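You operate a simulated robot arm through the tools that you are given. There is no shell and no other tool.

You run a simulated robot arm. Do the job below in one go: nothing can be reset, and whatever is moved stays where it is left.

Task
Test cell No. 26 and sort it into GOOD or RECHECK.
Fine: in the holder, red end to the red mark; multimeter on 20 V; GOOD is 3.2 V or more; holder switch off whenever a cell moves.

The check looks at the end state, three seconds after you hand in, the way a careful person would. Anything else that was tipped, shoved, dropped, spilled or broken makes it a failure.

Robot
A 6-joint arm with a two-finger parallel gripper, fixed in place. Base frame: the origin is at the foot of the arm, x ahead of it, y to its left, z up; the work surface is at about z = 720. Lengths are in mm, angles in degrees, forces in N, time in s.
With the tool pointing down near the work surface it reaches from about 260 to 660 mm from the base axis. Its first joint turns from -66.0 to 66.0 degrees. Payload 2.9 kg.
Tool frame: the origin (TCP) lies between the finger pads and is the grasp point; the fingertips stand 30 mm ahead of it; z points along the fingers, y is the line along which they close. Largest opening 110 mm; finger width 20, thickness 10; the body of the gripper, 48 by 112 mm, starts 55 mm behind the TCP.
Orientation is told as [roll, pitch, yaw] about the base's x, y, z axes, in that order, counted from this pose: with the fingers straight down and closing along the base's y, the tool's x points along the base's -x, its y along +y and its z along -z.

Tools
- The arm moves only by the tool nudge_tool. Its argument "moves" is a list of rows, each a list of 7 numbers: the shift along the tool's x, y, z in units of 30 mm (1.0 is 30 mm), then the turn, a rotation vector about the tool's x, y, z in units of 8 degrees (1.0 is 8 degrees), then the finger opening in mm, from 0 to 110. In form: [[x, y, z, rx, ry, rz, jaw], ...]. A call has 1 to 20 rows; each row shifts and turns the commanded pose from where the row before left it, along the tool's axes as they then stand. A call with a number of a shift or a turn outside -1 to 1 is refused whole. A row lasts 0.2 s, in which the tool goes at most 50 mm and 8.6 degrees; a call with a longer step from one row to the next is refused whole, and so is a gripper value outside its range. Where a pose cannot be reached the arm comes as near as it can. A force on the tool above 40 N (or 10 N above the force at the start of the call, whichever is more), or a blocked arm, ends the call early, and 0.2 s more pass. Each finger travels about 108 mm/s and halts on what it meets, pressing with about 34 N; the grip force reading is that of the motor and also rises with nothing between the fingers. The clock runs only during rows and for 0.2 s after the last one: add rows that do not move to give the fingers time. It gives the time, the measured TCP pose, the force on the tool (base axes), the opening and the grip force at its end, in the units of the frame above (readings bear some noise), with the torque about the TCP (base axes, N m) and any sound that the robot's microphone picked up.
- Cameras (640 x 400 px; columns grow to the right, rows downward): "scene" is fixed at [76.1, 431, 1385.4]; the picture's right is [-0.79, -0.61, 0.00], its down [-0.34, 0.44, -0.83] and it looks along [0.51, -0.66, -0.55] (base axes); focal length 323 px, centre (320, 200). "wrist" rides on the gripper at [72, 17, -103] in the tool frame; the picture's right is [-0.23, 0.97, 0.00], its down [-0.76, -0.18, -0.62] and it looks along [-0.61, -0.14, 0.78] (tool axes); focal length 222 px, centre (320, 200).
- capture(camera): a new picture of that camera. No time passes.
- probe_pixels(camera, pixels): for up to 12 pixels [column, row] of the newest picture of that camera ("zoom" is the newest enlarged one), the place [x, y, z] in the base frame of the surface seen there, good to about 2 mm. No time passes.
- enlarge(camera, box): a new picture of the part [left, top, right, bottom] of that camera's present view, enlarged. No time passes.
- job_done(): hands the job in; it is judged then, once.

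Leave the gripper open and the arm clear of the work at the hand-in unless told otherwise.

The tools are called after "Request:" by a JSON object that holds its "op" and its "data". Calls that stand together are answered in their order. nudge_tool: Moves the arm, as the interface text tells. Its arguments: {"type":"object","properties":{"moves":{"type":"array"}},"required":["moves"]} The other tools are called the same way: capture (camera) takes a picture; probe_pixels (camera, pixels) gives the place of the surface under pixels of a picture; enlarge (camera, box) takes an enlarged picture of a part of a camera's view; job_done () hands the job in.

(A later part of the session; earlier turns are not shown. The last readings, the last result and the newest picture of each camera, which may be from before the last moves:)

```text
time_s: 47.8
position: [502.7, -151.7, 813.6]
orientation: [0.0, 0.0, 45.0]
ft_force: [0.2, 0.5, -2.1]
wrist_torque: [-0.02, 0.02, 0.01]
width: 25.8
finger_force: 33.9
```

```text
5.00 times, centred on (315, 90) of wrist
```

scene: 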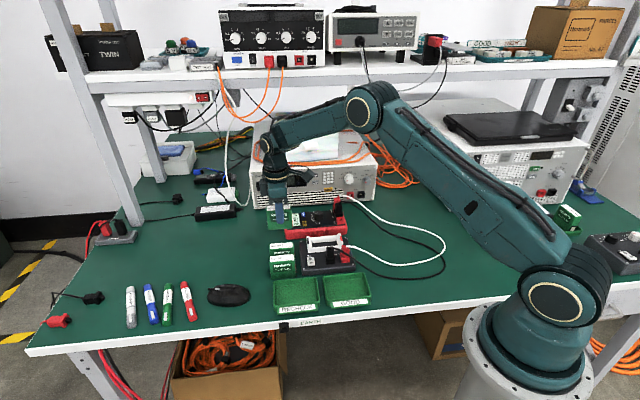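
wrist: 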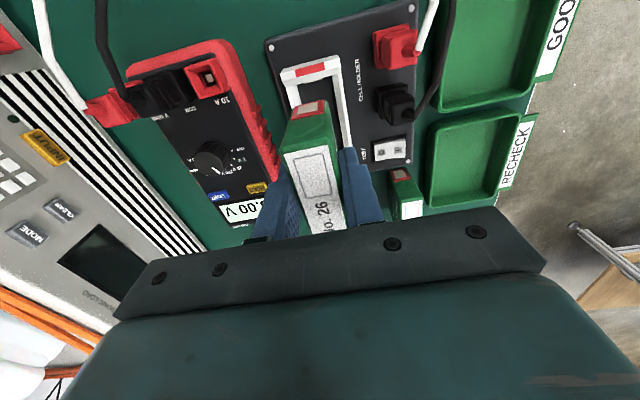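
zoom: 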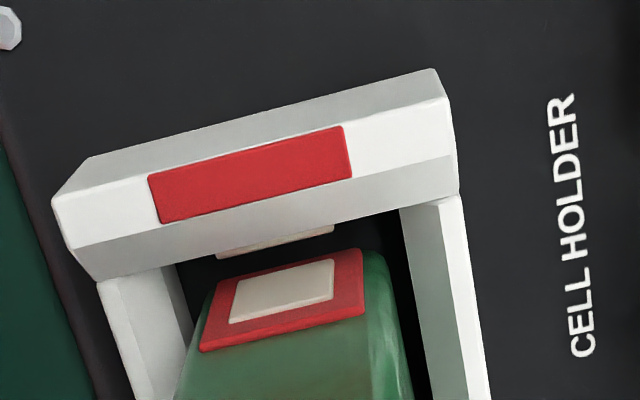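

Still no contact force beyond the cell's weight. Lower 8 mm more, then in 1 mm steps.

Request:
{"op": "nudge_tool", "data": {"moves": [[0, 0, 0.1, 0, 0, 0, 18], [0, 0, 0.1, 0, 0, 0, 18], [0, 0, 0.067, 0, 0, 0, 18], [0, 0, 0, 0, 0, 0, 18]]}}

Request:
{"op": "enlarge", "data": {"camera": "scene", "box": [306, 220, 354, 260]}}

Request:
{"op": "enlarge", "data": {"camera": "wrist", "box": [265, 60, 365, 140]}}

```text
time_s: 48.8
position: [501.2, -151.4, 803.6]
orientation: [-0.1, 0.0, 45.0]
ft_force: [-0.2, -0.5, -2.2]
wrist_torque: [-0.01, 0.01, -0.02]
width: 25.5
finger_force: 33.9
```

```text
10.00 times, centred on (330, 240) of scene
```

zoom: 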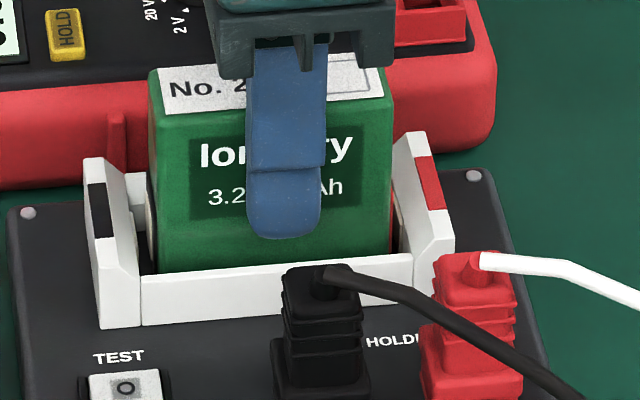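

```text
5.00 times, centred on (315, 100) of wrist
```

zoom: 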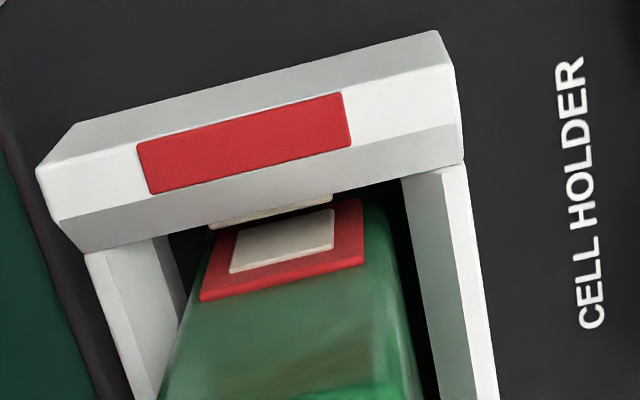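

Almost seated. I lower in ~1 mm steps until the weight comes off.

Request:
{"op": "nudge_tool", "data": {"moves": [[0, 0, 0.035, 0, 0, 0, 18], [0, 0, 0.035, 0, 0, 0, 18], [0, 0, 0, 0, 0, 0, 18]]}}

Request:
{"op": "nudge_tool", "data": {"moves": [[0, 0, 0, 0, 0, 0, 18]]}}

```text
time_s: 49.6
position: [500.8, -150.7, 802.9]
orientation: [-0.2, -0.1, 45.1]
ft_force: [-2.3, 2.4, 14.3]
wrist_torque: [-0.04, 0.41, 0.01]
width: 25.4
finger_force: 34.1
```

```text
time_s: 50.0
position: [500.9, -152.1, 802.9]
orientation: [-0.2, -0.1, 45.1]
ft_force: [-3.9, 2.2, 21.1]
wrist_torque: [-0.04, 0.45, -0.01]
width: 25.7
finger_force: 33.6
```

Contact at TCP z≈802.5, which is the height expected for the floor (745+57). I ease up slightly and check the seating visually before releasing.

Request:
{"op": "nudge_tool", "data": {"moves": [[0, 0, -0.025, 0, 0, 0, 18], [0, 0, 0, 0, 0, 0, 18]]}}

Request:
{"op": "enlarge", "data": {"camera": "scene", "box": [306, 220, 354, 260]}}

Request:
{"op": "enlarge", "data": {"camera": "wrist", "box": [265, 60, 365, 140]}}

```text
time_s: 50.6
position: [501.4, -150.9, 803.7]
orientation: [0.0, -0.2, 45.0]
ft_force: [0.8, 3.1, 13.0]
wrist_torque: [-0.02, 0.12, -0.04]
width: 25.6
finger_force: 34.1
```

```text
10.00 times, centred on (330, 240) of scene
```

zoom: 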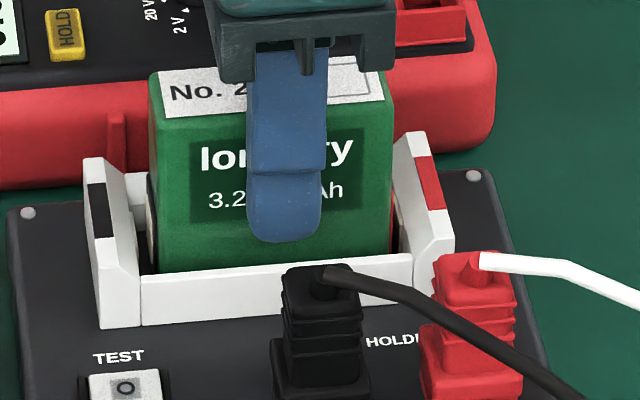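

```text
5.00 times, centred on (315, 100) of wrist
```

zoom: 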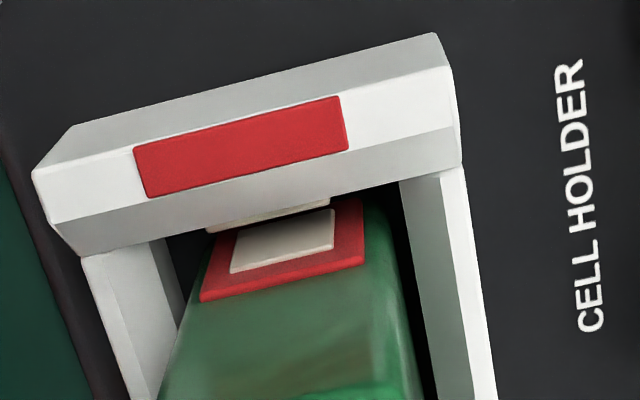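

I probe the terminal and contact heights to judge the seating.

Request:
{"op": "probe_pixels", "data": {"camera": "zoom", "pixels": [[285, 240], [245, 260], [325, 215], [270, 216], [240, 222], [310, 208], [215, 290], [350, 262], [270, 205], [280, 300], [200, 380], [400, 360]]}}

Request:
{"op": "enlarge", "data": {"camera": "scene", "box": [306, 220, 354, 260]}}

Request:
{"op": "probe_pixels", "data": {"camera": "zoom", "pixels": [[180, 90], [370, 85], [200, 150], [350, 150], [170, 245], [380, 240], [145, 180], [395, 200], [148, 220], [400, 225]]}}

```text
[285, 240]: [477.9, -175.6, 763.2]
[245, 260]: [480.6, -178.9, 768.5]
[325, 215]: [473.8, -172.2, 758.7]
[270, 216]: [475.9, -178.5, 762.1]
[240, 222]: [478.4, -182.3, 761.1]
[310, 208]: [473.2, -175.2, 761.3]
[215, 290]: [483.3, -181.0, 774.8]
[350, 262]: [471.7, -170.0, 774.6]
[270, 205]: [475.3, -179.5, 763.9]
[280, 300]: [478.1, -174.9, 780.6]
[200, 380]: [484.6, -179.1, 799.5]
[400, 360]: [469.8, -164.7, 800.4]
```

```text
10.00 times, centred on (330, 240) of scene
```

zoom: 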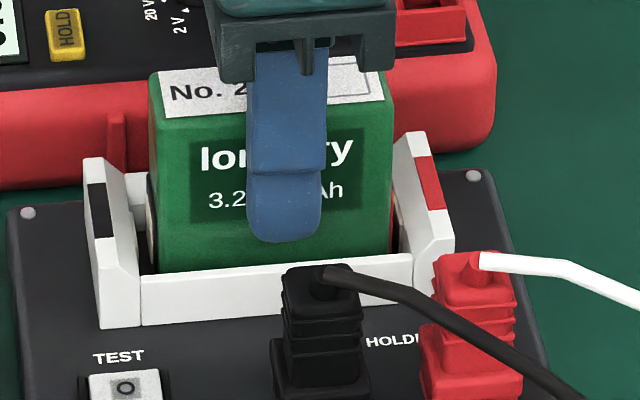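

```text
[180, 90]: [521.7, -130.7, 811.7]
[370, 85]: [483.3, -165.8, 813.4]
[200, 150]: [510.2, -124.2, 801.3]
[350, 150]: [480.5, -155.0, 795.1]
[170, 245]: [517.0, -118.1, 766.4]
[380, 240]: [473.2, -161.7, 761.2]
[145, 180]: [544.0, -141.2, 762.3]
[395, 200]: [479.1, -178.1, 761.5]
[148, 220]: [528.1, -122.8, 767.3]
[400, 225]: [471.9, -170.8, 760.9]
```

The red terminal is ~3 mm from its contact and the black one ~0.7 mm from its contact, so I lift 1.5 mm, shift +1.2 mm to centre, and set it down again.

Request:
{"op": "nudge_tool", "data": {"moves": [[0, 0, -0.05, 0, 0, 0, 18], [0.04, 0, 0, 0, 0, 0, 18], [0, 0, 0, 0, 0, 0, 18]]}}

Request:
{"op": "nudge_tool", "data": {"moves": [[0, 0, 0.033, 0, 0, 0, 18], [0, 0, 0, 0, 0, 0, 18]]}}

```text
time_s: 51.4
position: [500.4, -153.6, 804.1]
orientation: [0.1, 0.1, 45.1]
ft_force: [-0.1, -0.6, -2.0]
wrist_torque: [0.02, -0.04, 0.02]
width: 25.8
finger_force: 33.8
```

```text
time_s: 52.0
position: [500.7, -152.9, 803.3]
orientation: [0.0, 0.1, 45.1]
ft_force: [0.0, -0.1, -2.1]
wrist_torque: [0.0, -0.02, 0.0]
width: 25.8
finger_force: 33.8
```

Weight still on the gripper; lower another 0.6 mm steps until contact.

Request:
{"op": "nudge_tool", "data": {"moves": [[0, 0, 0.02, 0, 0, 0, 18], [0, 0, 0, 0, 0, 0, 18]]}}

Request:
{"op": "enlarge", "data": {"camera": "wrist", "box": [265, 60, 365, 140]}}

Request:
{"op": "probe_pixels", "data": {"camera": "zoom", "pixels": [[285, 240], [245, 260], [325, 215], [270, 216], [240, 222], [310, 208]]}}

```text
time_s: 52.6
position: [500.9, -152.9, 803.5]
orientation: [0.1, 0.0, 45.1]
ft_force: [-2.8, 1.1, 5.7]
wrist_torque: [0.16, 0.04, 0.05]
width: 25.5
finger_force: 33.7
```

```text
5.00 times, centred on (315, 100) of wrist
```

zoom: 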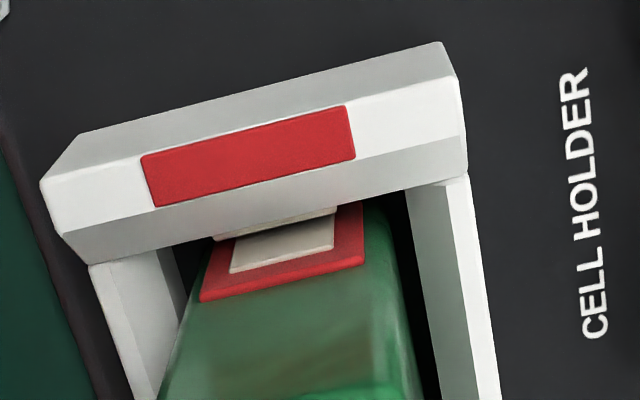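

```text
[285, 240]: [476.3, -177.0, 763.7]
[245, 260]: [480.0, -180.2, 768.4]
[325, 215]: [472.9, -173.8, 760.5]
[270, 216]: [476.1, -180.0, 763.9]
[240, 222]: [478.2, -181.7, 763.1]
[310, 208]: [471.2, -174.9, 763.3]
```

Centred with ~2 mm at each end and resting on the floor. I open the fingers to 44 mm and check that the cell stays.

Request:
{"op": "nudge_tool", "data": {"moves": [[0, 0, 0, 0, 0, 0, 28], [0, 0, 0, 0, 0, 0, 34], [0, 0, 0, 0, 0, 0, 44], [0, 0, 0, 0, 0, 0, 44]]}}

Request:
{"op": "enlarge", "data": {"camera": "scene", "box": [300, 215, 360, 265]}}

Request:
{"op": "enlarge", "data": {"camera": "wrist", "box": [245, 50, 385, 150]}}

```text
time_s: 53.6
position: [501.2, -152.7, 803.8]
orientation: [0.0, 0.0, 45.1]
ft_force: [-1.0, 0.0, -0.4]
wrist_torque: [0.02, -0.03, -0.02]
width: 43.7
finger_force: 0.1
```

```text
8.00 times, centred on (330, 240) of scene
```

zoom: 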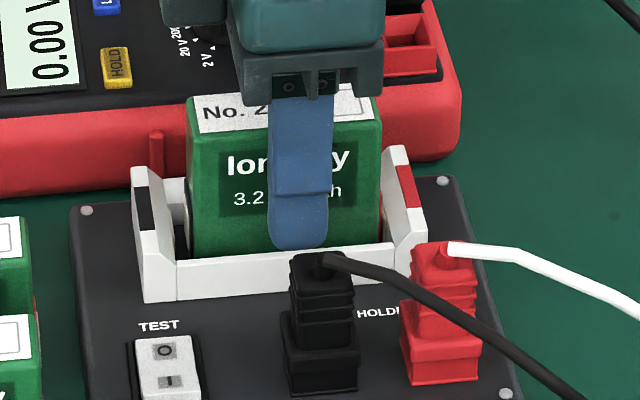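

```text
4.00 times, centred on (315, 100) of wrist
```

zoom: 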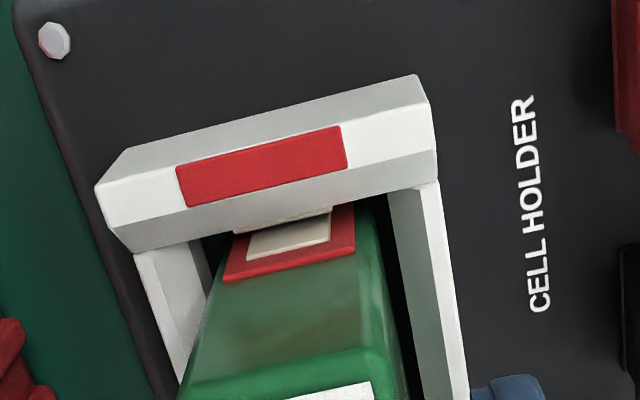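

The cell stays put in the holder. I lift off, close the fingers, and move above the switch's "I" end (about u=-295, v=-384).

Request:
{"op": "nudge_tool", "data": {"moves": [[0, 0, -0.4, 0, 0, 0, 44], [0, 0, -0.8, 0, 0, 0, 44], [0, 0, -0.8, 0, 0, 0, 44], [0, 0, -0.8, 0, 0, 0, 44], [0, 0, -0.4, 0, 0, 0, 40], [-0.541, 0.869, 0, 0, 0, 0, 20], [-0.541, 0.869, 0, 0, 0, 0, 0], [-0.541, 0.869, 0, 0, 0, 0, 0], [0, 0, 0, 0, 0, 0, 0]]}}

Request:
{"op": "nudge_tool", "data": {"moves": [[0, 0, 0, 0, 0, 0, 0]]}}

Request:
{"op": "capture", "data": {"camera": "wrist"}}

Request:
{"op": "enlarge", "data": {"camera": "scene", "box": [270, 190, 366, 270]}}

```text
time_s: 55.6
position: [479.0, -60.2, 899.2]
orientation: [0.0, 0.1, 45.1]
ft_force: [0.4, -0.3, 1.1]
wrist_torque: [0.05, -0.01, 0.0]
width: 0.1
finger_force: 33.7
```

```text
time_s: 56.0
position: [478.8, -60.5, 900.0]
orientation: [-0.1, 0.0, 45.1]
ft_force: [0.2, 0.0, 0.5]
wrist_torque: [-0.02, -0.02, -0.01]
width: 0.0
finger_force: 34.3
```

```text
taken
```

wrist: 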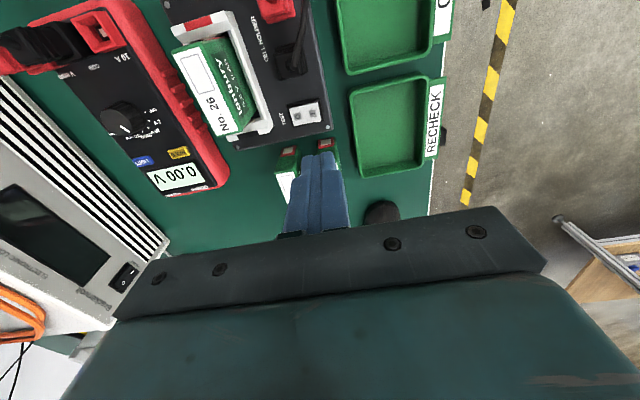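

```text
5.00 times, centred on (318, 230) of scene
```

zoom: 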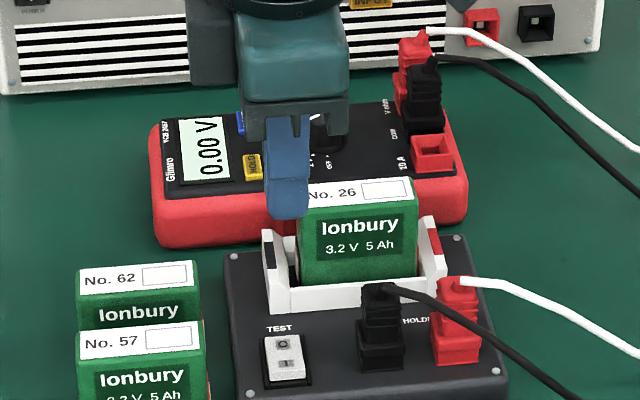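

Cell 26 sits well in the holder. I zoom at the switch (wrist (307,112)) to locate I and O precisely.

Request:
{"op": "enlarge", "data": {"camera": "wrist", "box": [275, 92, 339, 132]}}

Request:
{"op": "probe_pixels", "data": {"camera": "zoom", "pixels": [[320, 200], [290, 210], [350, 190], [260, 220], [390, 190], [200, 200], [420, 200]]}}

```text
10.00 times, centred on (307, 112) of wrist
```

zoom: 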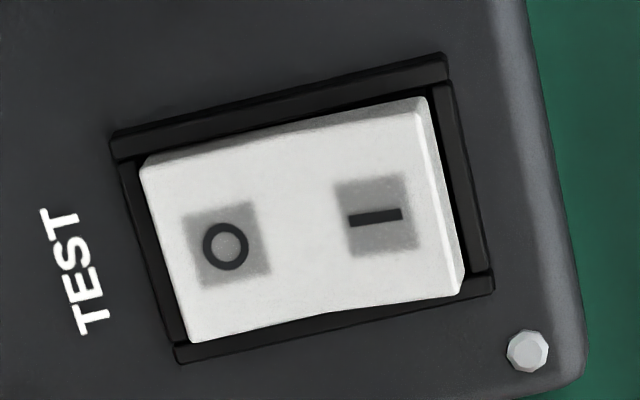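

```text
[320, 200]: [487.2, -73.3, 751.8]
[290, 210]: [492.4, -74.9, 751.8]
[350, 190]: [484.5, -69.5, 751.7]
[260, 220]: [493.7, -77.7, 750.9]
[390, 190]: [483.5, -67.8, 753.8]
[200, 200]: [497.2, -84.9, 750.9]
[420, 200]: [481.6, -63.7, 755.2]
```

Request:
{"op": "probe_pixels", "data": {"camera": "zoom", "pixels": [[226, 246], [376, 216], [440, 190], [450, 240], [430, 120], [160, 180], [195, 330], [455, 285], [480, 280], [445, 80], [300, 260], [290, 150]]}}

```text
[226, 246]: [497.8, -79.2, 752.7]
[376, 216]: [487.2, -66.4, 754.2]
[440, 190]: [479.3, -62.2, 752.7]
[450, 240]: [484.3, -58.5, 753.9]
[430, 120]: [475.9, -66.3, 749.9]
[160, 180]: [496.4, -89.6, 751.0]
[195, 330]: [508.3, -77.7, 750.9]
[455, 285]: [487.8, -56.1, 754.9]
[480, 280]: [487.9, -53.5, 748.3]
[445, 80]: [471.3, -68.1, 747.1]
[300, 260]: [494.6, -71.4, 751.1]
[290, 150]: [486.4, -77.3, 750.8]
```

Switch: "I" at u≈-297, v≈-391.5, z≈754 (raised), "O" at v≈-408 (pressed down) so it is off. I descend to TCP z≈805 above the I end and recheck.

Request:
{"op": "nudge_tool", "data": {"moves": [[-0.02, -0.09, 0, 0, 0, 0, 0], [0, 0, 0.8, 0, 0, 0, 0], [0, 0, 0.8, 0, 0, 0, 0], [0, 0, 0.8, 0, 0, 0, 0], [0, 0, 0.7, 0, 0, 0, 0], [0, 0, 0, 0, 0, 0, 0]]}}

Request:
{"op": "nudge_tool", "data": {"moves": [[0, 0, 0, 0, 0, 0, 0]]}}

Request:
{"op": "nudge_tool", "data": {"moves": [[0, 0, 0, 0, 0, 0, 0]]}}

Request:
{"op": "enlarge", "data": {"camera": "wrist", "box": [250, 90, 410, 190]}}

Request:
{"op": "enlarge", "data": {"camera": "scene", "box": [290, 225, 350, 275]}}

```text
time_s: 57.4
position: [481.0, -64.5, 805.7]
orientation: [0.0, -0.1, 45.1]
ft_force: [-0.3, 0.0, -0.1]
wrist_torque: [-0.02, -0.01, 0.0]
width: 0.0
finger_force: 34.1
```

```text
time_s: 57.8
position: [481.2, -65.5, 804.5]
orientation: [0.0, 0.0, 45.1]
ft_force: [1.0, 0.6, -0.1]
wrist_torque: [-0.02, -0.01, -0.05]
width: 0.3
finger_force: 33.9
```

```text
time_s: 58.2
position: [482.0, -65.7, 805.5]
orientation: [0.0, 0.1, 45.1]
ft_force: [0.2, -0.5, 0.5]
wrist_torque: [0.01, -0.01, -0.01]
width: 0.2
finger_force: 34.4
```

```text
4.00 times, centred on (330, 140) of wrist
```

zoom: 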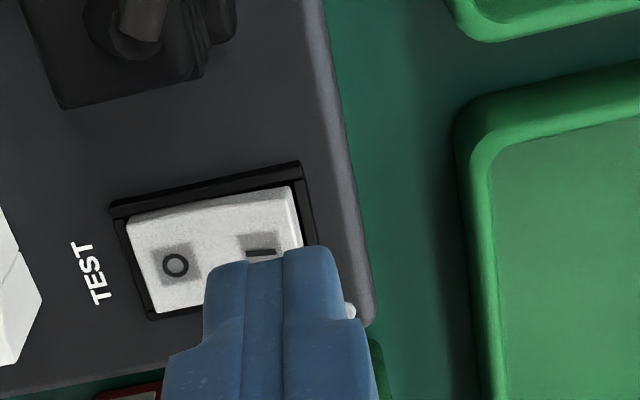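

```text
8.00 times, centred on (320, 250) of scene
```

zoom: 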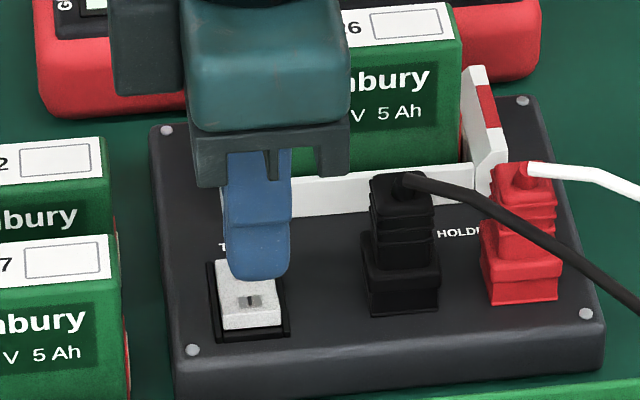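

TCP is at u≈-294.3, v≈-386.5; I trim (-2,+3) mm, descend 16 mm, then press in small steps.

Request:
{"op": "nudge_tool", "data": {"moves": [[-0.07, 0.11, 0, 0, 0, 0, 0], [0, 0, 0.27, 0, 0, 0, 0], [0, 0, 0.27, 0, 0, 0, 0], [0, 0, 0, 0, 0, 0, 0]]}}

Request:
{"op": "nudge_tool", "data": {"moves": [[0, 0, 0, 0, 0, 0, 0]]}}

Request:
{"op": "enlarge", "data": {"camera": "wrist", "box": [250, 90, 410, 190]}}

Request:
{"op": "enlarge", "data": {"camera": "scene", "box": [300, 240, 330, 270]}}

```text
time_s: 59.2
position: [480.3, -60.1, 788.5]
orientation: [-0.1, 0.0, 45.1]
ft_force: [0.3, -0.3, -0.4]
wrist_torque: [0.01, 0.0, 0.04]
width: 0.1
finger_force: 34.5
```

```text
time_s: 59.6
position: [482.1, -60.4, 789.6]
orientation: [-0.1, 0.0, 45.0]
ft_force: [0.4, -0.1, -0.4]
wrist_torque: [0.02, 0.01, -0.01]
width: 0.0
finger_force: 34.4
```

```text
4.00 times, centred on (330, 140) of wrist
```

zoom: 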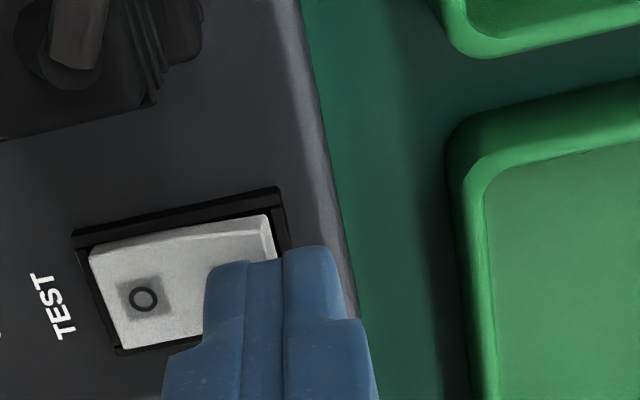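

```text
13.33 times, centred on (315, 255) of scene
```

zoom: 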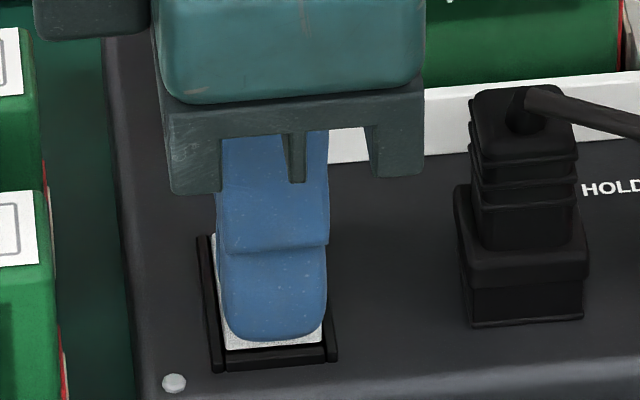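

The fingertips hover just above the I half. I press down in 1 mm steps.

Request:
{"op": "nudge_tool", "data": {"moves": [[0, 0, 0.05, 0, 0, 0, 0], [0, 0, 0.05, 0, 0, 0, 0], [0, 0, 0.033, 0, 0, 0, 0]]}}

Request:
{"op": "nudge_tool", "data": {"moves": [[0, 0, 0.033, 0, 0, 0, 0]]}}

```text
time_s: 60.4
position: [481.5, -60.2, 785.1]
orientation: [0.0, 0.0, 45.2]
ft_force: [-0.2, -0.6, 0.8]
wrist_torque: [-0.03, 0.01, -0.03]
width: 0.0
finger_force: 33.8
```

```text
time_s: 60.8
position: [482.4, -61.4, 784.3]
orientation: [0.0, -0.2, 45.1]
ft_force: [0.3, -0.2, 0.4]
wrist_torque: [0.01, -0.02, 0.01]
width: 0.0
finger_force: 34.6
```

Request:
{"op": "nudge_tool", "data": {"moves": [[0, 0, 0.033, 0, 0, 0, 0]]}}

Request:
{"op": "nudge_tool", "data": {"moves": [[0, 0, 0.033, 0, 0, 0, 0]]}}

Request:
{"op": "enlarge", "data": {"camera": "scene", "box": [280, 190, 350, 270]}}

```text
time_s: 61.2
position: [481.9, -60.5, 784.4]
orientation: [-0.1, 0.0, 45.0]
ft_force: [-0.4, -0.3, -0.2]
wrist_torque: [0.01, 0.02, 0.02]
width: 0.1
finger_force: 33.5
```

```text
time_s: 61.6
position: [481.8, -60.4, 783.1]
orientation: [-0.1, 0.0, 45.1]
ft_force: [0.2, -0.1, -0.3]
wrist_torque: [-0.02, 0.02, -0.02]
width: 0.0
finger_force: 33.9
```

```text
5.00 times, centred on (315, 230) of scene
```

zoom: 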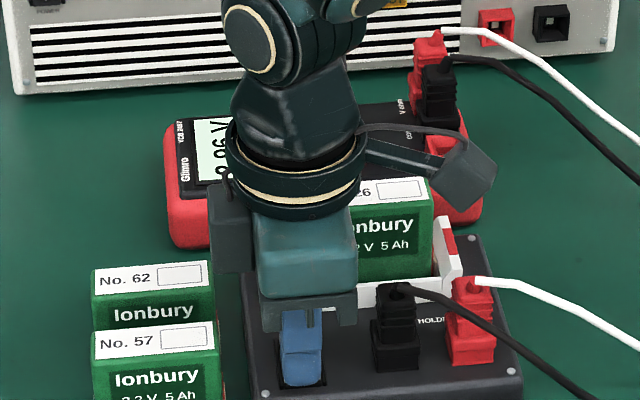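

The meter display already changed (partially hidden), so the switch flipped on. I lift up and read it without the arm in the way.

Request:
{"op": "nudge_tool", "data": {"moves": [[0, 0, -0.5, 0, 0, 0, 0], [0, 0, -0.9, 0, 0, 0, 0], [0, 0, -0.9, 0, 0, 0, 0], [0, 0, -0.9, 0, 0, 0, 0], [0, 0, -0.7, 0, 0, 0, 0], [0, 0, 0, 0, 0, 0, 0]]}}

Request:
{"op": "enlarge", "data": {"camera": "scene", "box": [282, 200, 330, 235]}}

Request:
{"op": "enlarge", "data": {"camera": "scene", "box": [290, 225, 350, 275]}}

Request:
{"op": "capture", "data": {"camera": "wrist"}}

```text
time_s: 63.0
position: [481.1, -60.8, 901.3]
orientation: [0.0, 0.0, 45.2]
ft_force: [-0.6, 0.4, -0.2]
wrist_torque: [-0.03, -0.01, 0.02]
width: 0.0
finger_force: 34.4
```

```text
11.43 times, centred on (306, 218) of scene
```

zoom: 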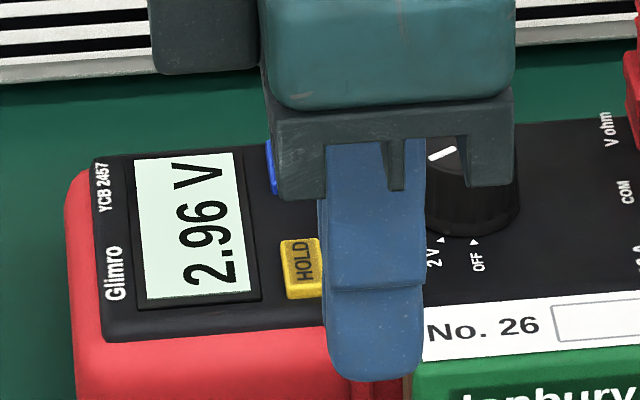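

```text
8.00 times, centred on (320, 250) of scene
```

zoom: 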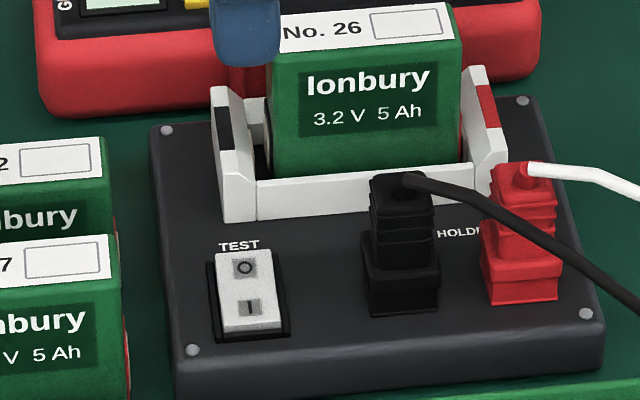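

```text
taken
```

wrist: 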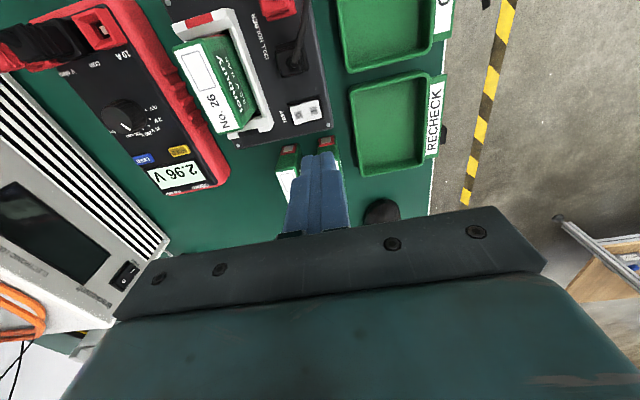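

The meter reads 2.96 V on the 20 V range. I wait a couple of seconds and re-read to be sure it is stable.

Request:
{"op": "nudge_tool", "data": {"moves": [[0, 0, 0, 0, 0, 0, 0], [0, 0, 0, 0, 0, 0, 0], [0, 0, 0, 0, 0, 0, 0], [0, 0, 0, 0, 0, 0, 0], [0, 0, 0, 0, 0, 0, 0], [0, 0, 0, 0, 0, 0, 0], [0, 0, 0, 0, 0, 0, 0], [0, 0, 0, 0, 0, 0, 0], [0, 0, 0, 0, 0, 0, 0], [0, 0, 0, 0, 0, 0, 0]]}}

Request:
{"op": "enlarge", "data": {"camera": "wrist", "box": [90, 90, 220, 200]}}

Request:
{"op": "enlarge", "data": {"camera": "scene", "box": [282, 200, 330, 235]}}

```text
time_s: 65.2
position: [480.1, -59.7, 899.7]
orientation: [0.1, 0.0, 45.1]
ft_force: [0.5, 0.1, -0.2]
wrist_torque: [-0.01, 0.01, 0.01]
width: 0.0
finger_force: 34.5
```

```text
3.64 times, centred on (155, 145) of wrist
```

zoom: 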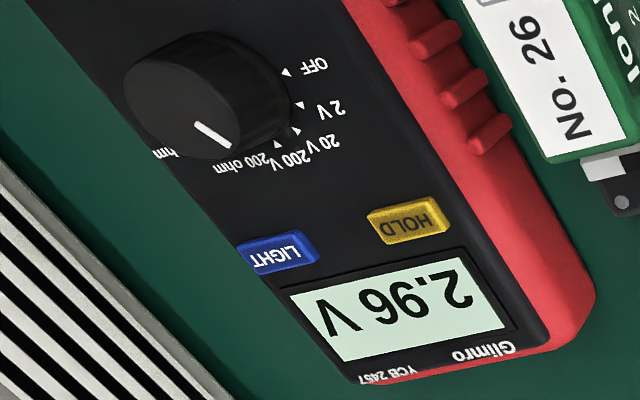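

```text
11.43 times, centred on (306, 218) of scene
```

zoom: 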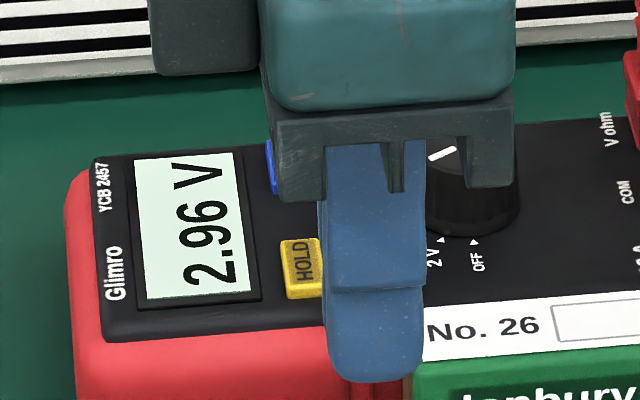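

Stable at 2.96 V, below 3.2 V → RECHECK. First the switch must go off: I move above its "O" end (v≈-417) and descend.

Request:
{"op": "nudge_tool", "data": {"moves": [[0, -0.577, 0, 0, 0, 0, 0], [0, -0.577, 0, 0, 0, 0, 0], [0, 0, 0.8, 0, 0, 0, 0], [0, 0, 0.8, 0, 0, 0, 0], [0, 0, 0.8, 0, 0, 0, 0], [0, 0, 0.7, 0, 0, 0, 0], [0, 0, 0, 0, 0, 0, 0]]}}

Request:
{"op": "nudge_tool", "data": {"moves": [[0, 0, 0, 0, 0, 0, 0]]}}

Request:
{"op": "nudge_tool", "data": {"moves": [[0, 0, 0, 0, 0, 0, 0]]}}

Request:
{"op": "enlarge", "data": {"camera": "wrist", "box": [250, 90, 410, 190]}}

Request:
{"op": "enlarge", "data": {"camera": "scene", "box": [290, 225, 350, 275]}}

```text
time_s: 66.8
position: [505.4, -84.0, 808.0]
orientation: [0.0, 0.0, 45.1]
ft_force: [-0.2, 0.1, -0.3]
wrist_torque: [-0.02, -0.01, -0.03]
width: 0.0
finger_force: 33.4
```

```text
time_s: 67.2
position: [505.3, -83.9, 809.1]
orientation: [0.0, -0.1, 45.1]
ft_force: [0.1, 0.4, 0.3]
wrist_torque: [0.01, 0.0, -0.01]
width: 0.0
finger_force: 33.9
```

```text
time_s: 67.6
position: [506.7, -84.8, 808.1]
orientation: [-0.1, 0.1, 45.2]
ft_force: [0.5, 0.2, 0.4]
wrist_torque: [0.01, -0.01, 0.04]
width: 0.0
finger_force: 33.8
```

```text
4.00 times, centred on (330, 140) of wrist
```

zoom: 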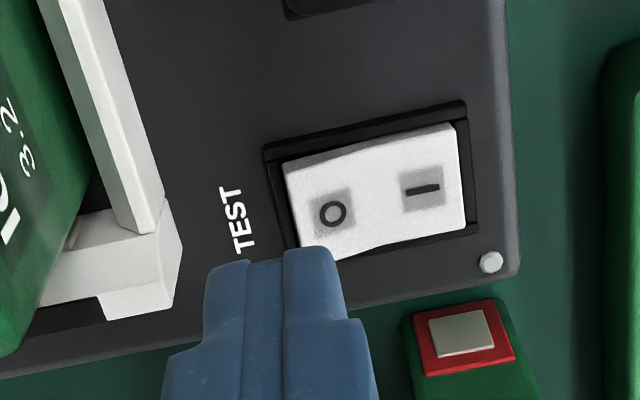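

```text
8.00 times, centred on (320, 250) of scene
```

zoom: 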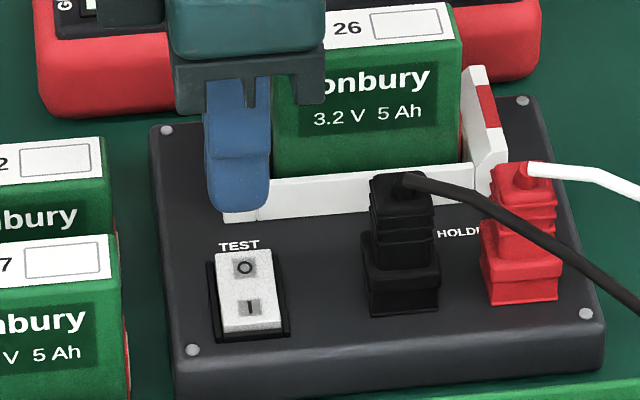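

Over the O half (v≈-417). Trim +3 mm, descend 18 mm, then press by steps to about TCP z=783 as before.

Request:
{"op": "nudge_tool", "data": {"moves": [[0.04, 0.1, 0, 0, 0, 0, 0], [0, 0, 0.3, 0, 0, 0, 0], [0, 0, 0.3, 0, 0, 0, 0], [0, 0, 0, 0, 0, 0, 0]]}}

Request:
{"op": "nudge_tool", "data": {"moves": [[0, 0, 0, 0, 0, 0, 0]]}}

Request:
{"op": "enlarge", "data": {"camera": "scene", "box": [290, 225, 350, 275]}}

Request:
{"op": "enlarge", "data": {"camera": "wrist", "box": [250, 90, 410, 190]}}

```text
time_s: 68.6
position: [503.6, -84.2, 788.3]
orientation: [0.0, 0.0, 45.1]
ft_force: [-0.4, 0.2, -0.2]
wrist_torque: [-0.01, 0.01, -0.01]
width: 0.0
finger_force: 33.8
```

```text
time_s: 69.0
position: [504.1, -82.6, 789.0]
orientation: [0.0, 0.1, 45.1]
ft_force: [0.0, -0.7, 0.6]
wrist_torque: [-0.03, 0.04, 0.0]
width: 0.2
finger_force: 33.8
```

```text
8.00 times, centred on (320, 250) of scene
```

zoom: 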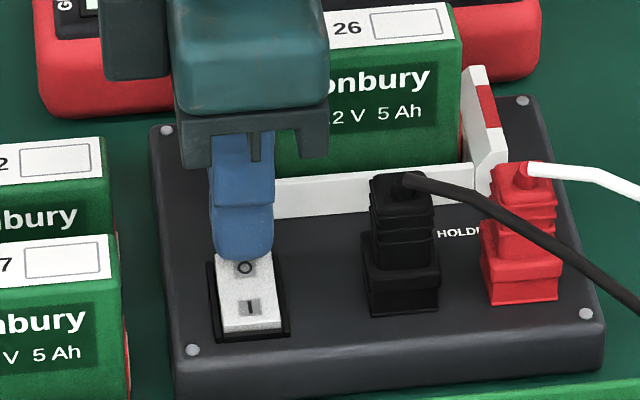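

```text
4.00 times, centred on (330, 140) of wrist
```

zoom: 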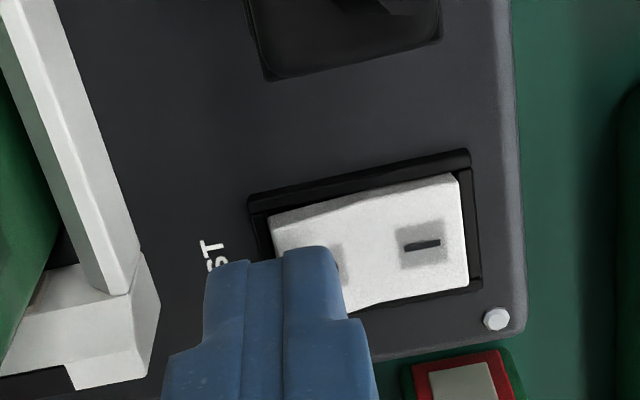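

Tips hover over the O end. Press in 1 mm steps.

Request:
{"op": "nudge_tool", "data": {"moves": [[0, 0, 0.05, 0, 0, 0, 0], [0, 0, 0.05, 0, 0, 0, 0], [0, 0, 0.033, 0, 0, 0, 0]]}}

Request:
{"op": "nudge_tool", "data": {"moves": [[0, 0, 0.033, 0, 0, 0, 0]]}}

Request:
{"op": "enlarge", "data": {"camera": "scene", "box": [280, 195, 350, 275]}}

```text
time_s: 69.8
position: [502.6, -83.1, 784.4]
orientation: [0.0, -0.1, 45.0]
ft_force: [0.8, -0.5, 0.9]
wrist_torque: [0.0, -0.02, 0.02]
width: 0.1
finger_force: 34.0
```

```text
time_s: 70.2
position: [502.7, -81.8, 783.4]
orientation: [0.0, 0.0, 45.1]
ft_force: [0.3, -0.5, 0.1]
wrist_torque: [0.01, -0.01, -0.01]
width: 0.4
finger_force: 34.3
```

```text
5.00 times, centred on (315, 235) of scene
```

zoom: 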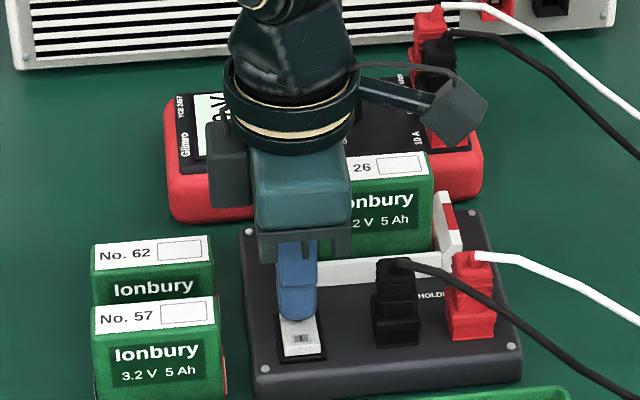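

I press one more step and check the part of the display that's visible.

Request:
{"op": "nudge_tool", "data": {"moves": [[0, 0, 0.033, 0, 0, 0, 0]]}}

Request:
{"op": "enlarge", "data": {"camera": "scene", "box": [284, 204, 314, 232]}}

Request:
{"op": "enlarge", "data": {"camera": "scene", "box": [300, 250, 324, 270]}}

```text
time_s: 70.6
position: [503.3, -82.4, 783.1]
orientation: [0.1, 0.0, 45.2]
ft_force: [-1.4, 1.1, 2.3]
wrist_torque: [0.06, 0.05, -0.03]
width: 0.2
finger_force: 34.1
```

```text
14.29 times, centred on (299, 218) of scene
```

zoom: 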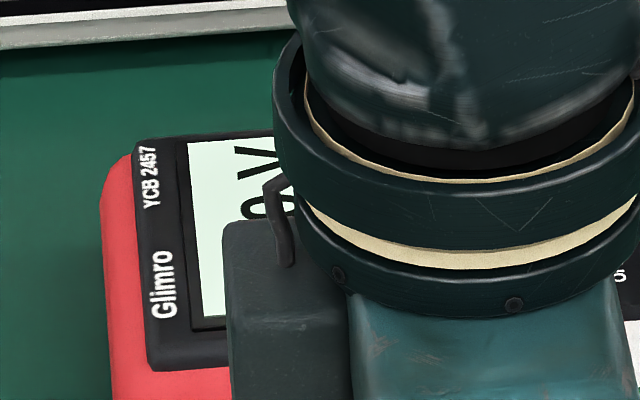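

```text
16.00 times, centred on (312, 260) of scene
```

zoom: 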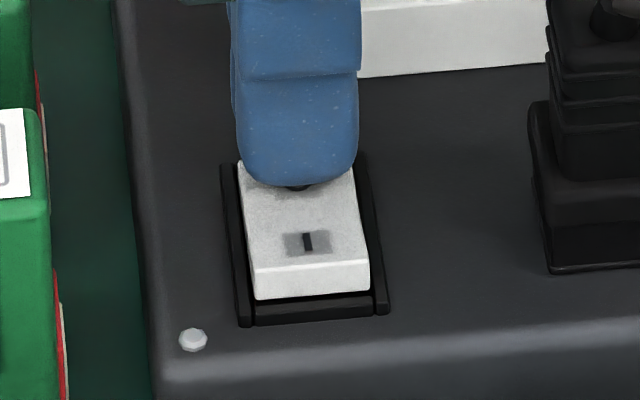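

The rocker's I side is now raised and the display's last digit looks like 0. I lift and verify.

Request:
{"op": "nudge_tool", "data": {"moves": [[0, 0, -0.5, 0, 0, 0, 0], [0, 0, -0.9, 0, 0, 0, 0], [0, 0, -0.9, 0, 0, 0, 0], [0, 0, -0.9, 0, 0, 0, 0], [0, 0, -0.7, 0, 0, 0, 20], [0, 0, 0, 0, 0, 0, 40]]}}

Request:
{"op": "capture", "data": {"camera": "wrist"}}

Request:
{"op": "enlarge", "data": {"camera": "scene", "box": [280, 195, 360, 275]}}

Request:
{"op": "enlarge", "data": {"camera": "scene", "box": [300, 250, 324, 270]}}

```text
time_s: 72.0
position: [502.6, -85.6, 902.2]
orientation: [0.0, -0.1, 45.1]
ft_force: [0.2, -1.0, 0.7]
wrist_torque: [0.01, 0.03, 0.01]
width: 40.1
finger_force: 0.1
```

```text
taken
```

wrist: 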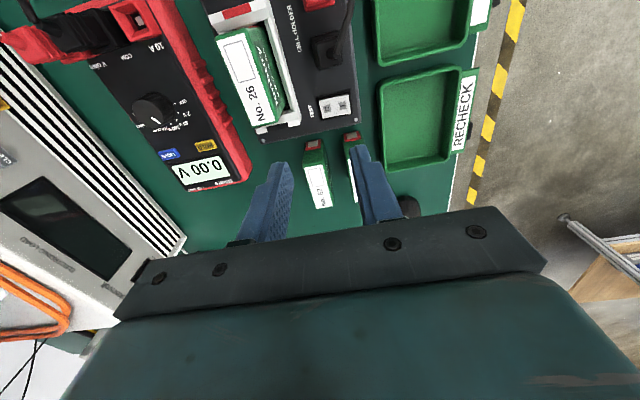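

```text
5.00 times, centred on (320, 235) of scene
```

zoom: 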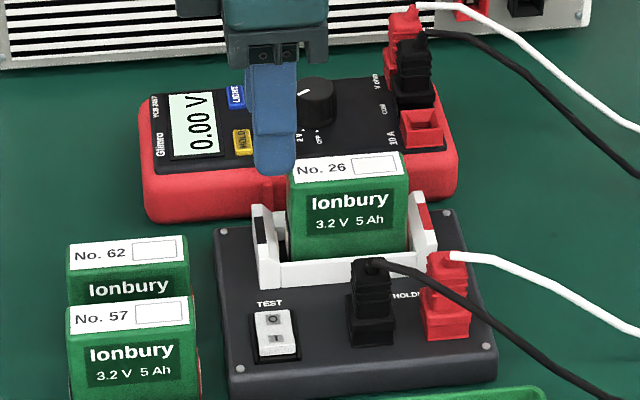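

```text
16.00 times, centred on (312, 260) of scene
```

zoom: 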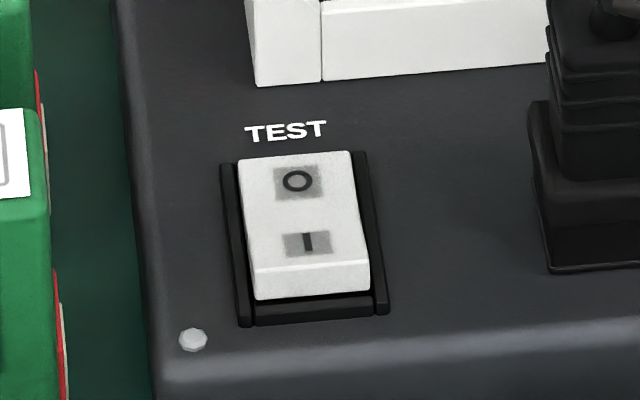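

Switch is off, meter back to 0.00 V. Now I go back over cell 26 in the holder with fingers at 44 mm and stop at TCP z≈850 to check alignment.

Request:
{"op": "nudge_tool", "data": {"moves": [[0.532, -0.512, 0, 0, 0, 0, 44], [0.532, -0.512, 0, 0, 0, 0, 44], [0.532, -0.512, 0, 0, 0, 0, 44], [0, 0, 0.8, 0, 0, 0, 44], [0, 0, 0.8, 0, 0, 0, 44], [0, 0, 0, 0, 0, 0, 44]]}}

Request:
{"op": "nudge_tool", "data": {"moves": [[0, 0, 0, 0, 0, 0, 44]]}}

Request:
{"op": "nudge_tool", "data": {"moves": [[0, 0, 0, 0, 0, 0, 44]]}}

Request:
{"op": "enlarge", "data": {"camera": "wrist", "box": [230, 70, 430, 220]}}

Request:
{"op": "probe_pixels", "data": {"camera": "zoom", "pixels": [[230, 150], [270, 200], [300, 250]]}}

```text
time_s: 73.4
position: [504.1, -149.8, 850.0]
orientation: [-0.1, 0.0, 45.1]
ft_force: [0.3, -0.2, -0.1]
wrist_torque: [0.03, -0.01, 0.01]
width: 44.3
finger_force: 0.0
```

```text
time_s: 73.8
position: [504.0, -150.4, 850.0]
orientation: [-0.1, 0.1, 45.1]
ft_force: [0.5, -0.8, 0.0]
wrist_torque: [0.0, 0.02, -0.01]
width: 43.7
finger_force: 0.0
```

```text
time_s: 74.2
position: [504.6, -150.2, 850.6]
orientation: [0.0, 0.0, 45.1]
ft_force: [0.4, 0.6, -0.4]
wrist_torque: [0.04, -0.02, 0.02]
width: 44.0
finger_force: 0.0
```

```text
2.67 times, centred on (330, 145) of wrist
```

zoom: 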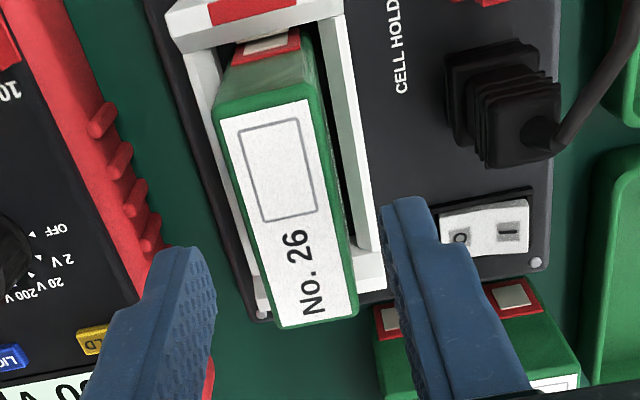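

```text
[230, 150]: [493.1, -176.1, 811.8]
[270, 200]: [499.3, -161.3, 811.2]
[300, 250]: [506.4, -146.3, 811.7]
```

Aligned across; I trim +3.5 mm along, then descend to TCP z≈804 and grip.

Request:
{"op": "nudge_tool", "data": {"moves": [[0.12, 0, 0, 0, 0, 0, 44], [0, 0, 0.5, 0, 0, 0, 44], [0, 0, 0.5, 0, 0, 0, 44], [0, 0, 0.5, 0, 0, 0, 44], [0, 0, 0, 0, 0, 0, 44]]}}

Request:
{"op": "nudge_tool", "data": {"moves": [[0, 0, 0, 0, 0, 0, 44]]}}

Request:
{"op": "enlarge", "data": {"camera": "wrist", "box": [230, 70, 430, 220]}}

Request:
{"op": "probe_pixels", "data": {"camera": "zoom", "pixels": [[208, 300], [390, 240], [220, 330], [395, 300], [250, 250], [330, 250]]}}

```text
time_s: 75.4
position: [500.2, -154.0, 807.7]
orientation: [0.0, 0.0, 45.1]
ft_force: [-0.7, -0.4, -1.0]
wrist_torque: [0.03, 0.03, -0.01]
width: 43.9
finger_force: 0.2
```

```text
time_s: 75.8
position: [499.2, -154.4, 807.6]
orientation: [0.0, 0.0, 45.1]
ft_force: [-0.5, -1.1, -0.2]
wrist_torque: [0.02, -0.02, -0.03]
width: 43.9
finger_force: 0.1
```

```text
2.67 times, centred on (330, 145) of wrist
```

zoom: 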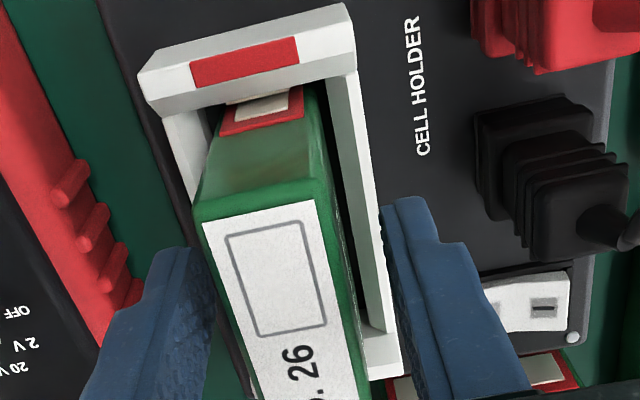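

```text
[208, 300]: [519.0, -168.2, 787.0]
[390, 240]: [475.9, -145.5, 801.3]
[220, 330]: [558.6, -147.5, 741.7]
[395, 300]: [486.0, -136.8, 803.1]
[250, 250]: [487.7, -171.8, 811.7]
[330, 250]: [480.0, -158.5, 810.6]
```

Request:
{"op": "nudge_tool", "data": {"moves": [[0, 0.03, 0.13, 0, 0, 0, 44], [0, 0, 0, 0, 0, 0, 34], [0, 0, 0, 0, 0, 0, 29], [0, 0, 0, 0, 0, 0, 26], [0, 0, 0, 0, 0, 0, 20], [0, 0, 0, 0, 0, 0, 18]]}}

```text
time_s: 77.2
position: [499.5, -154.2, 803.5]
orientation: [0.0, 0.1, 45.2]
ft_force: [0.1, -1.0, -0.3]
wrist_torque: [-0.04, -0.06, 0.0]
width: 25.6
finger_force: 33.5
```

Gripped at 25.6 mm. Lift straight up ~100 mm.

Request:
{"op": "nudge_tool", "data": {"moves": [[0, 0, -0.2, 0, 0, 0, 18], [0, 0, -0.5, 0, 0, 0, 18], [0, 0, -0.8, 0, 0, 0, 18], [0, 0, -0.9, 0, 0, 0, 18], [0, 0, -0.9, 0, 0, 0, 18], [0, 0, 0, 0, 0, 0, 18]]}}

Request:
{"op": "enlarge", "data": {"camera": "scene", "box": [260, 190, 380, 320]}}

Request:
{"op": "capture", "data": {"camera": "wrist"}}

```text
time_s: 78.6
position: [497.6, -152.2, 902.2]
orientation: [0.0, 0.0, 45.1]
ft_force: [-0.3, 0.4, -2.1]
wrist_torque: [-0.04, 0.0, 0.02]
width: 25.8
finger_force: 34.3
```

```text
3.08 times, centred on (320, 255) of scene
```

zoom: 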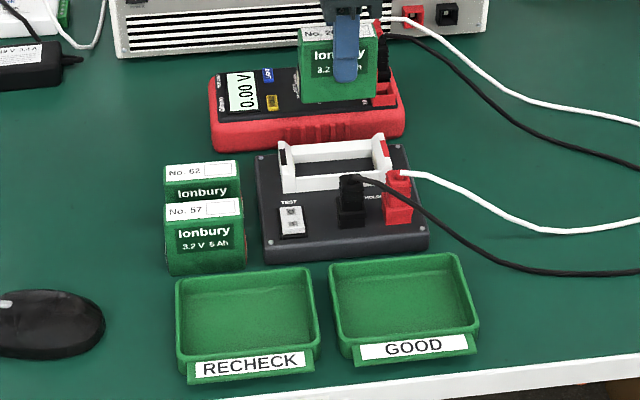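

```text
taken
```

wrist: 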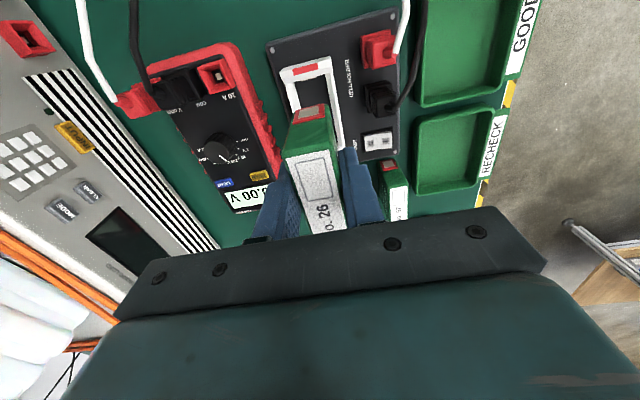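

I probe the RECHECK tray's inner floor and rim in this zoom.

Request:
{"op": "probe_pixels", "data": {"camera": "zoom", "pixels": [[178, 280], [308, 268], [318, 340], [180, 358], [245, 315], [195, 300], [298, 290], [306, 330], [190, 348], [245, 277], [245, 345], [250, 365]]}}

Request:
{"op": "enlarge", "data": {"camera": "wrist", "box": [405, 90, 515, 210]}}

```text
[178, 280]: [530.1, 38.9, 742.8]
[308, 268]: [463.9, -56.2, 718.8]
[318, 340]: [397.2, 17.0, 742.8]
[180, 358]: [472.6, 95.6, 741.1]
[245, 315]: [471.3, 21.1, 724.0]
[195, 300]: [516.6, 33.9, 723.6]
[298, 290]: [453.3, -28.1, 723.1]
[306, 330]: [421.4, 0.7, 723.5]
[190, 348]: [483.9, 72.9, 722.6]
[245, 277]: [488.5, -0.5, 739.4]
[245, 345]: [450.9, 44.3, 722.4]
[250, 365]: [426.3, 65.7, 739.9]
```

```text
3.33 times, centred on (460, 150) of wrist
```

zoom: 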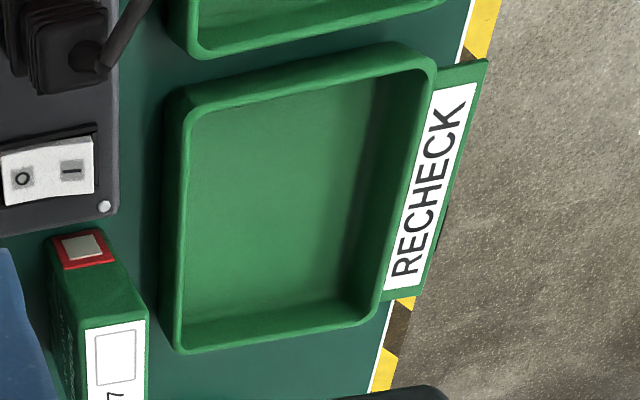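

RECHECK tray inside: u −396…−297, v −341…−275, floor z≈723. I carry the cell to its centre at the present height.

Request:
{"op": "nudge_tool", "data": {"moves": [[-0.554, 0.842, 0, 0, 0, 0, 18], [-0.554, 0.842, 0, 0, 0, 0, 18], [-0.554, 0.842, 0, 0, 0, 0, 18], [-0.554, 0.842, 0, 0, 0, 0, 18], [-0.554, 0.842, 0, 0, 0, 0, 18], [-0.554, 0.842, 0, 0, 0, 0, 18], [0, 0, 0, 0, 0, 0, 18]]}}

Request:
{"op": "nudge_tool", "data": {"moves": [[0, 0, 0, 0, 0, 0, 18]]}}

Request:
{"op": "enlarge", "data": {"camera": "scene", "box": [250, 210, 370, 320]}}

Request:
{"op": "capture", "data": {"camera": "wrist"}}

```text
time_s: 80.2
position: [459.2, 27.8, 903.2]
orientation: [-0.1, 0.0, 45.1]
ft_force: [-0.7, -0.1, -2.7]
wrist_torque: [-0.02, 0.01, -0.01]
width: 25.6
finger_force: 34.0
```

```text
time_s: 80.6
position: [459.4, 27.7, 902.8]
orientation: [-0.1, 0.0, 45.1]
ft_force: [0.0, 0.0, -2.0]
wrist_torque: [0.03, 0.03, 0.02]
width: 25.7
finger_force: 34.0
```

```text
3.64 times, centred on (310, 265) of scene
```

zoom: 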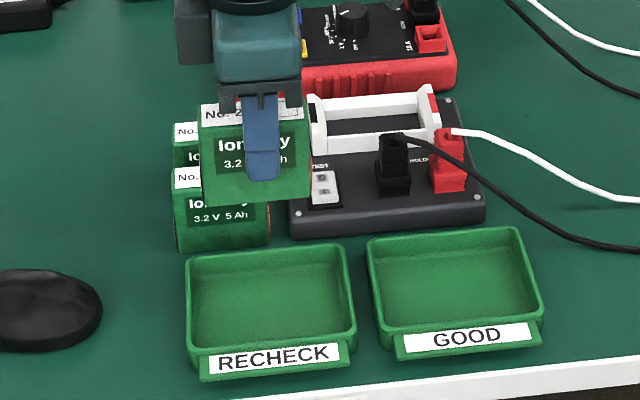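

```text
taken
```

wrist: 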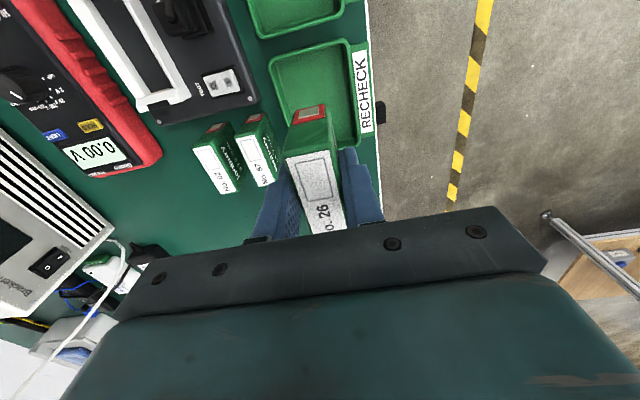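

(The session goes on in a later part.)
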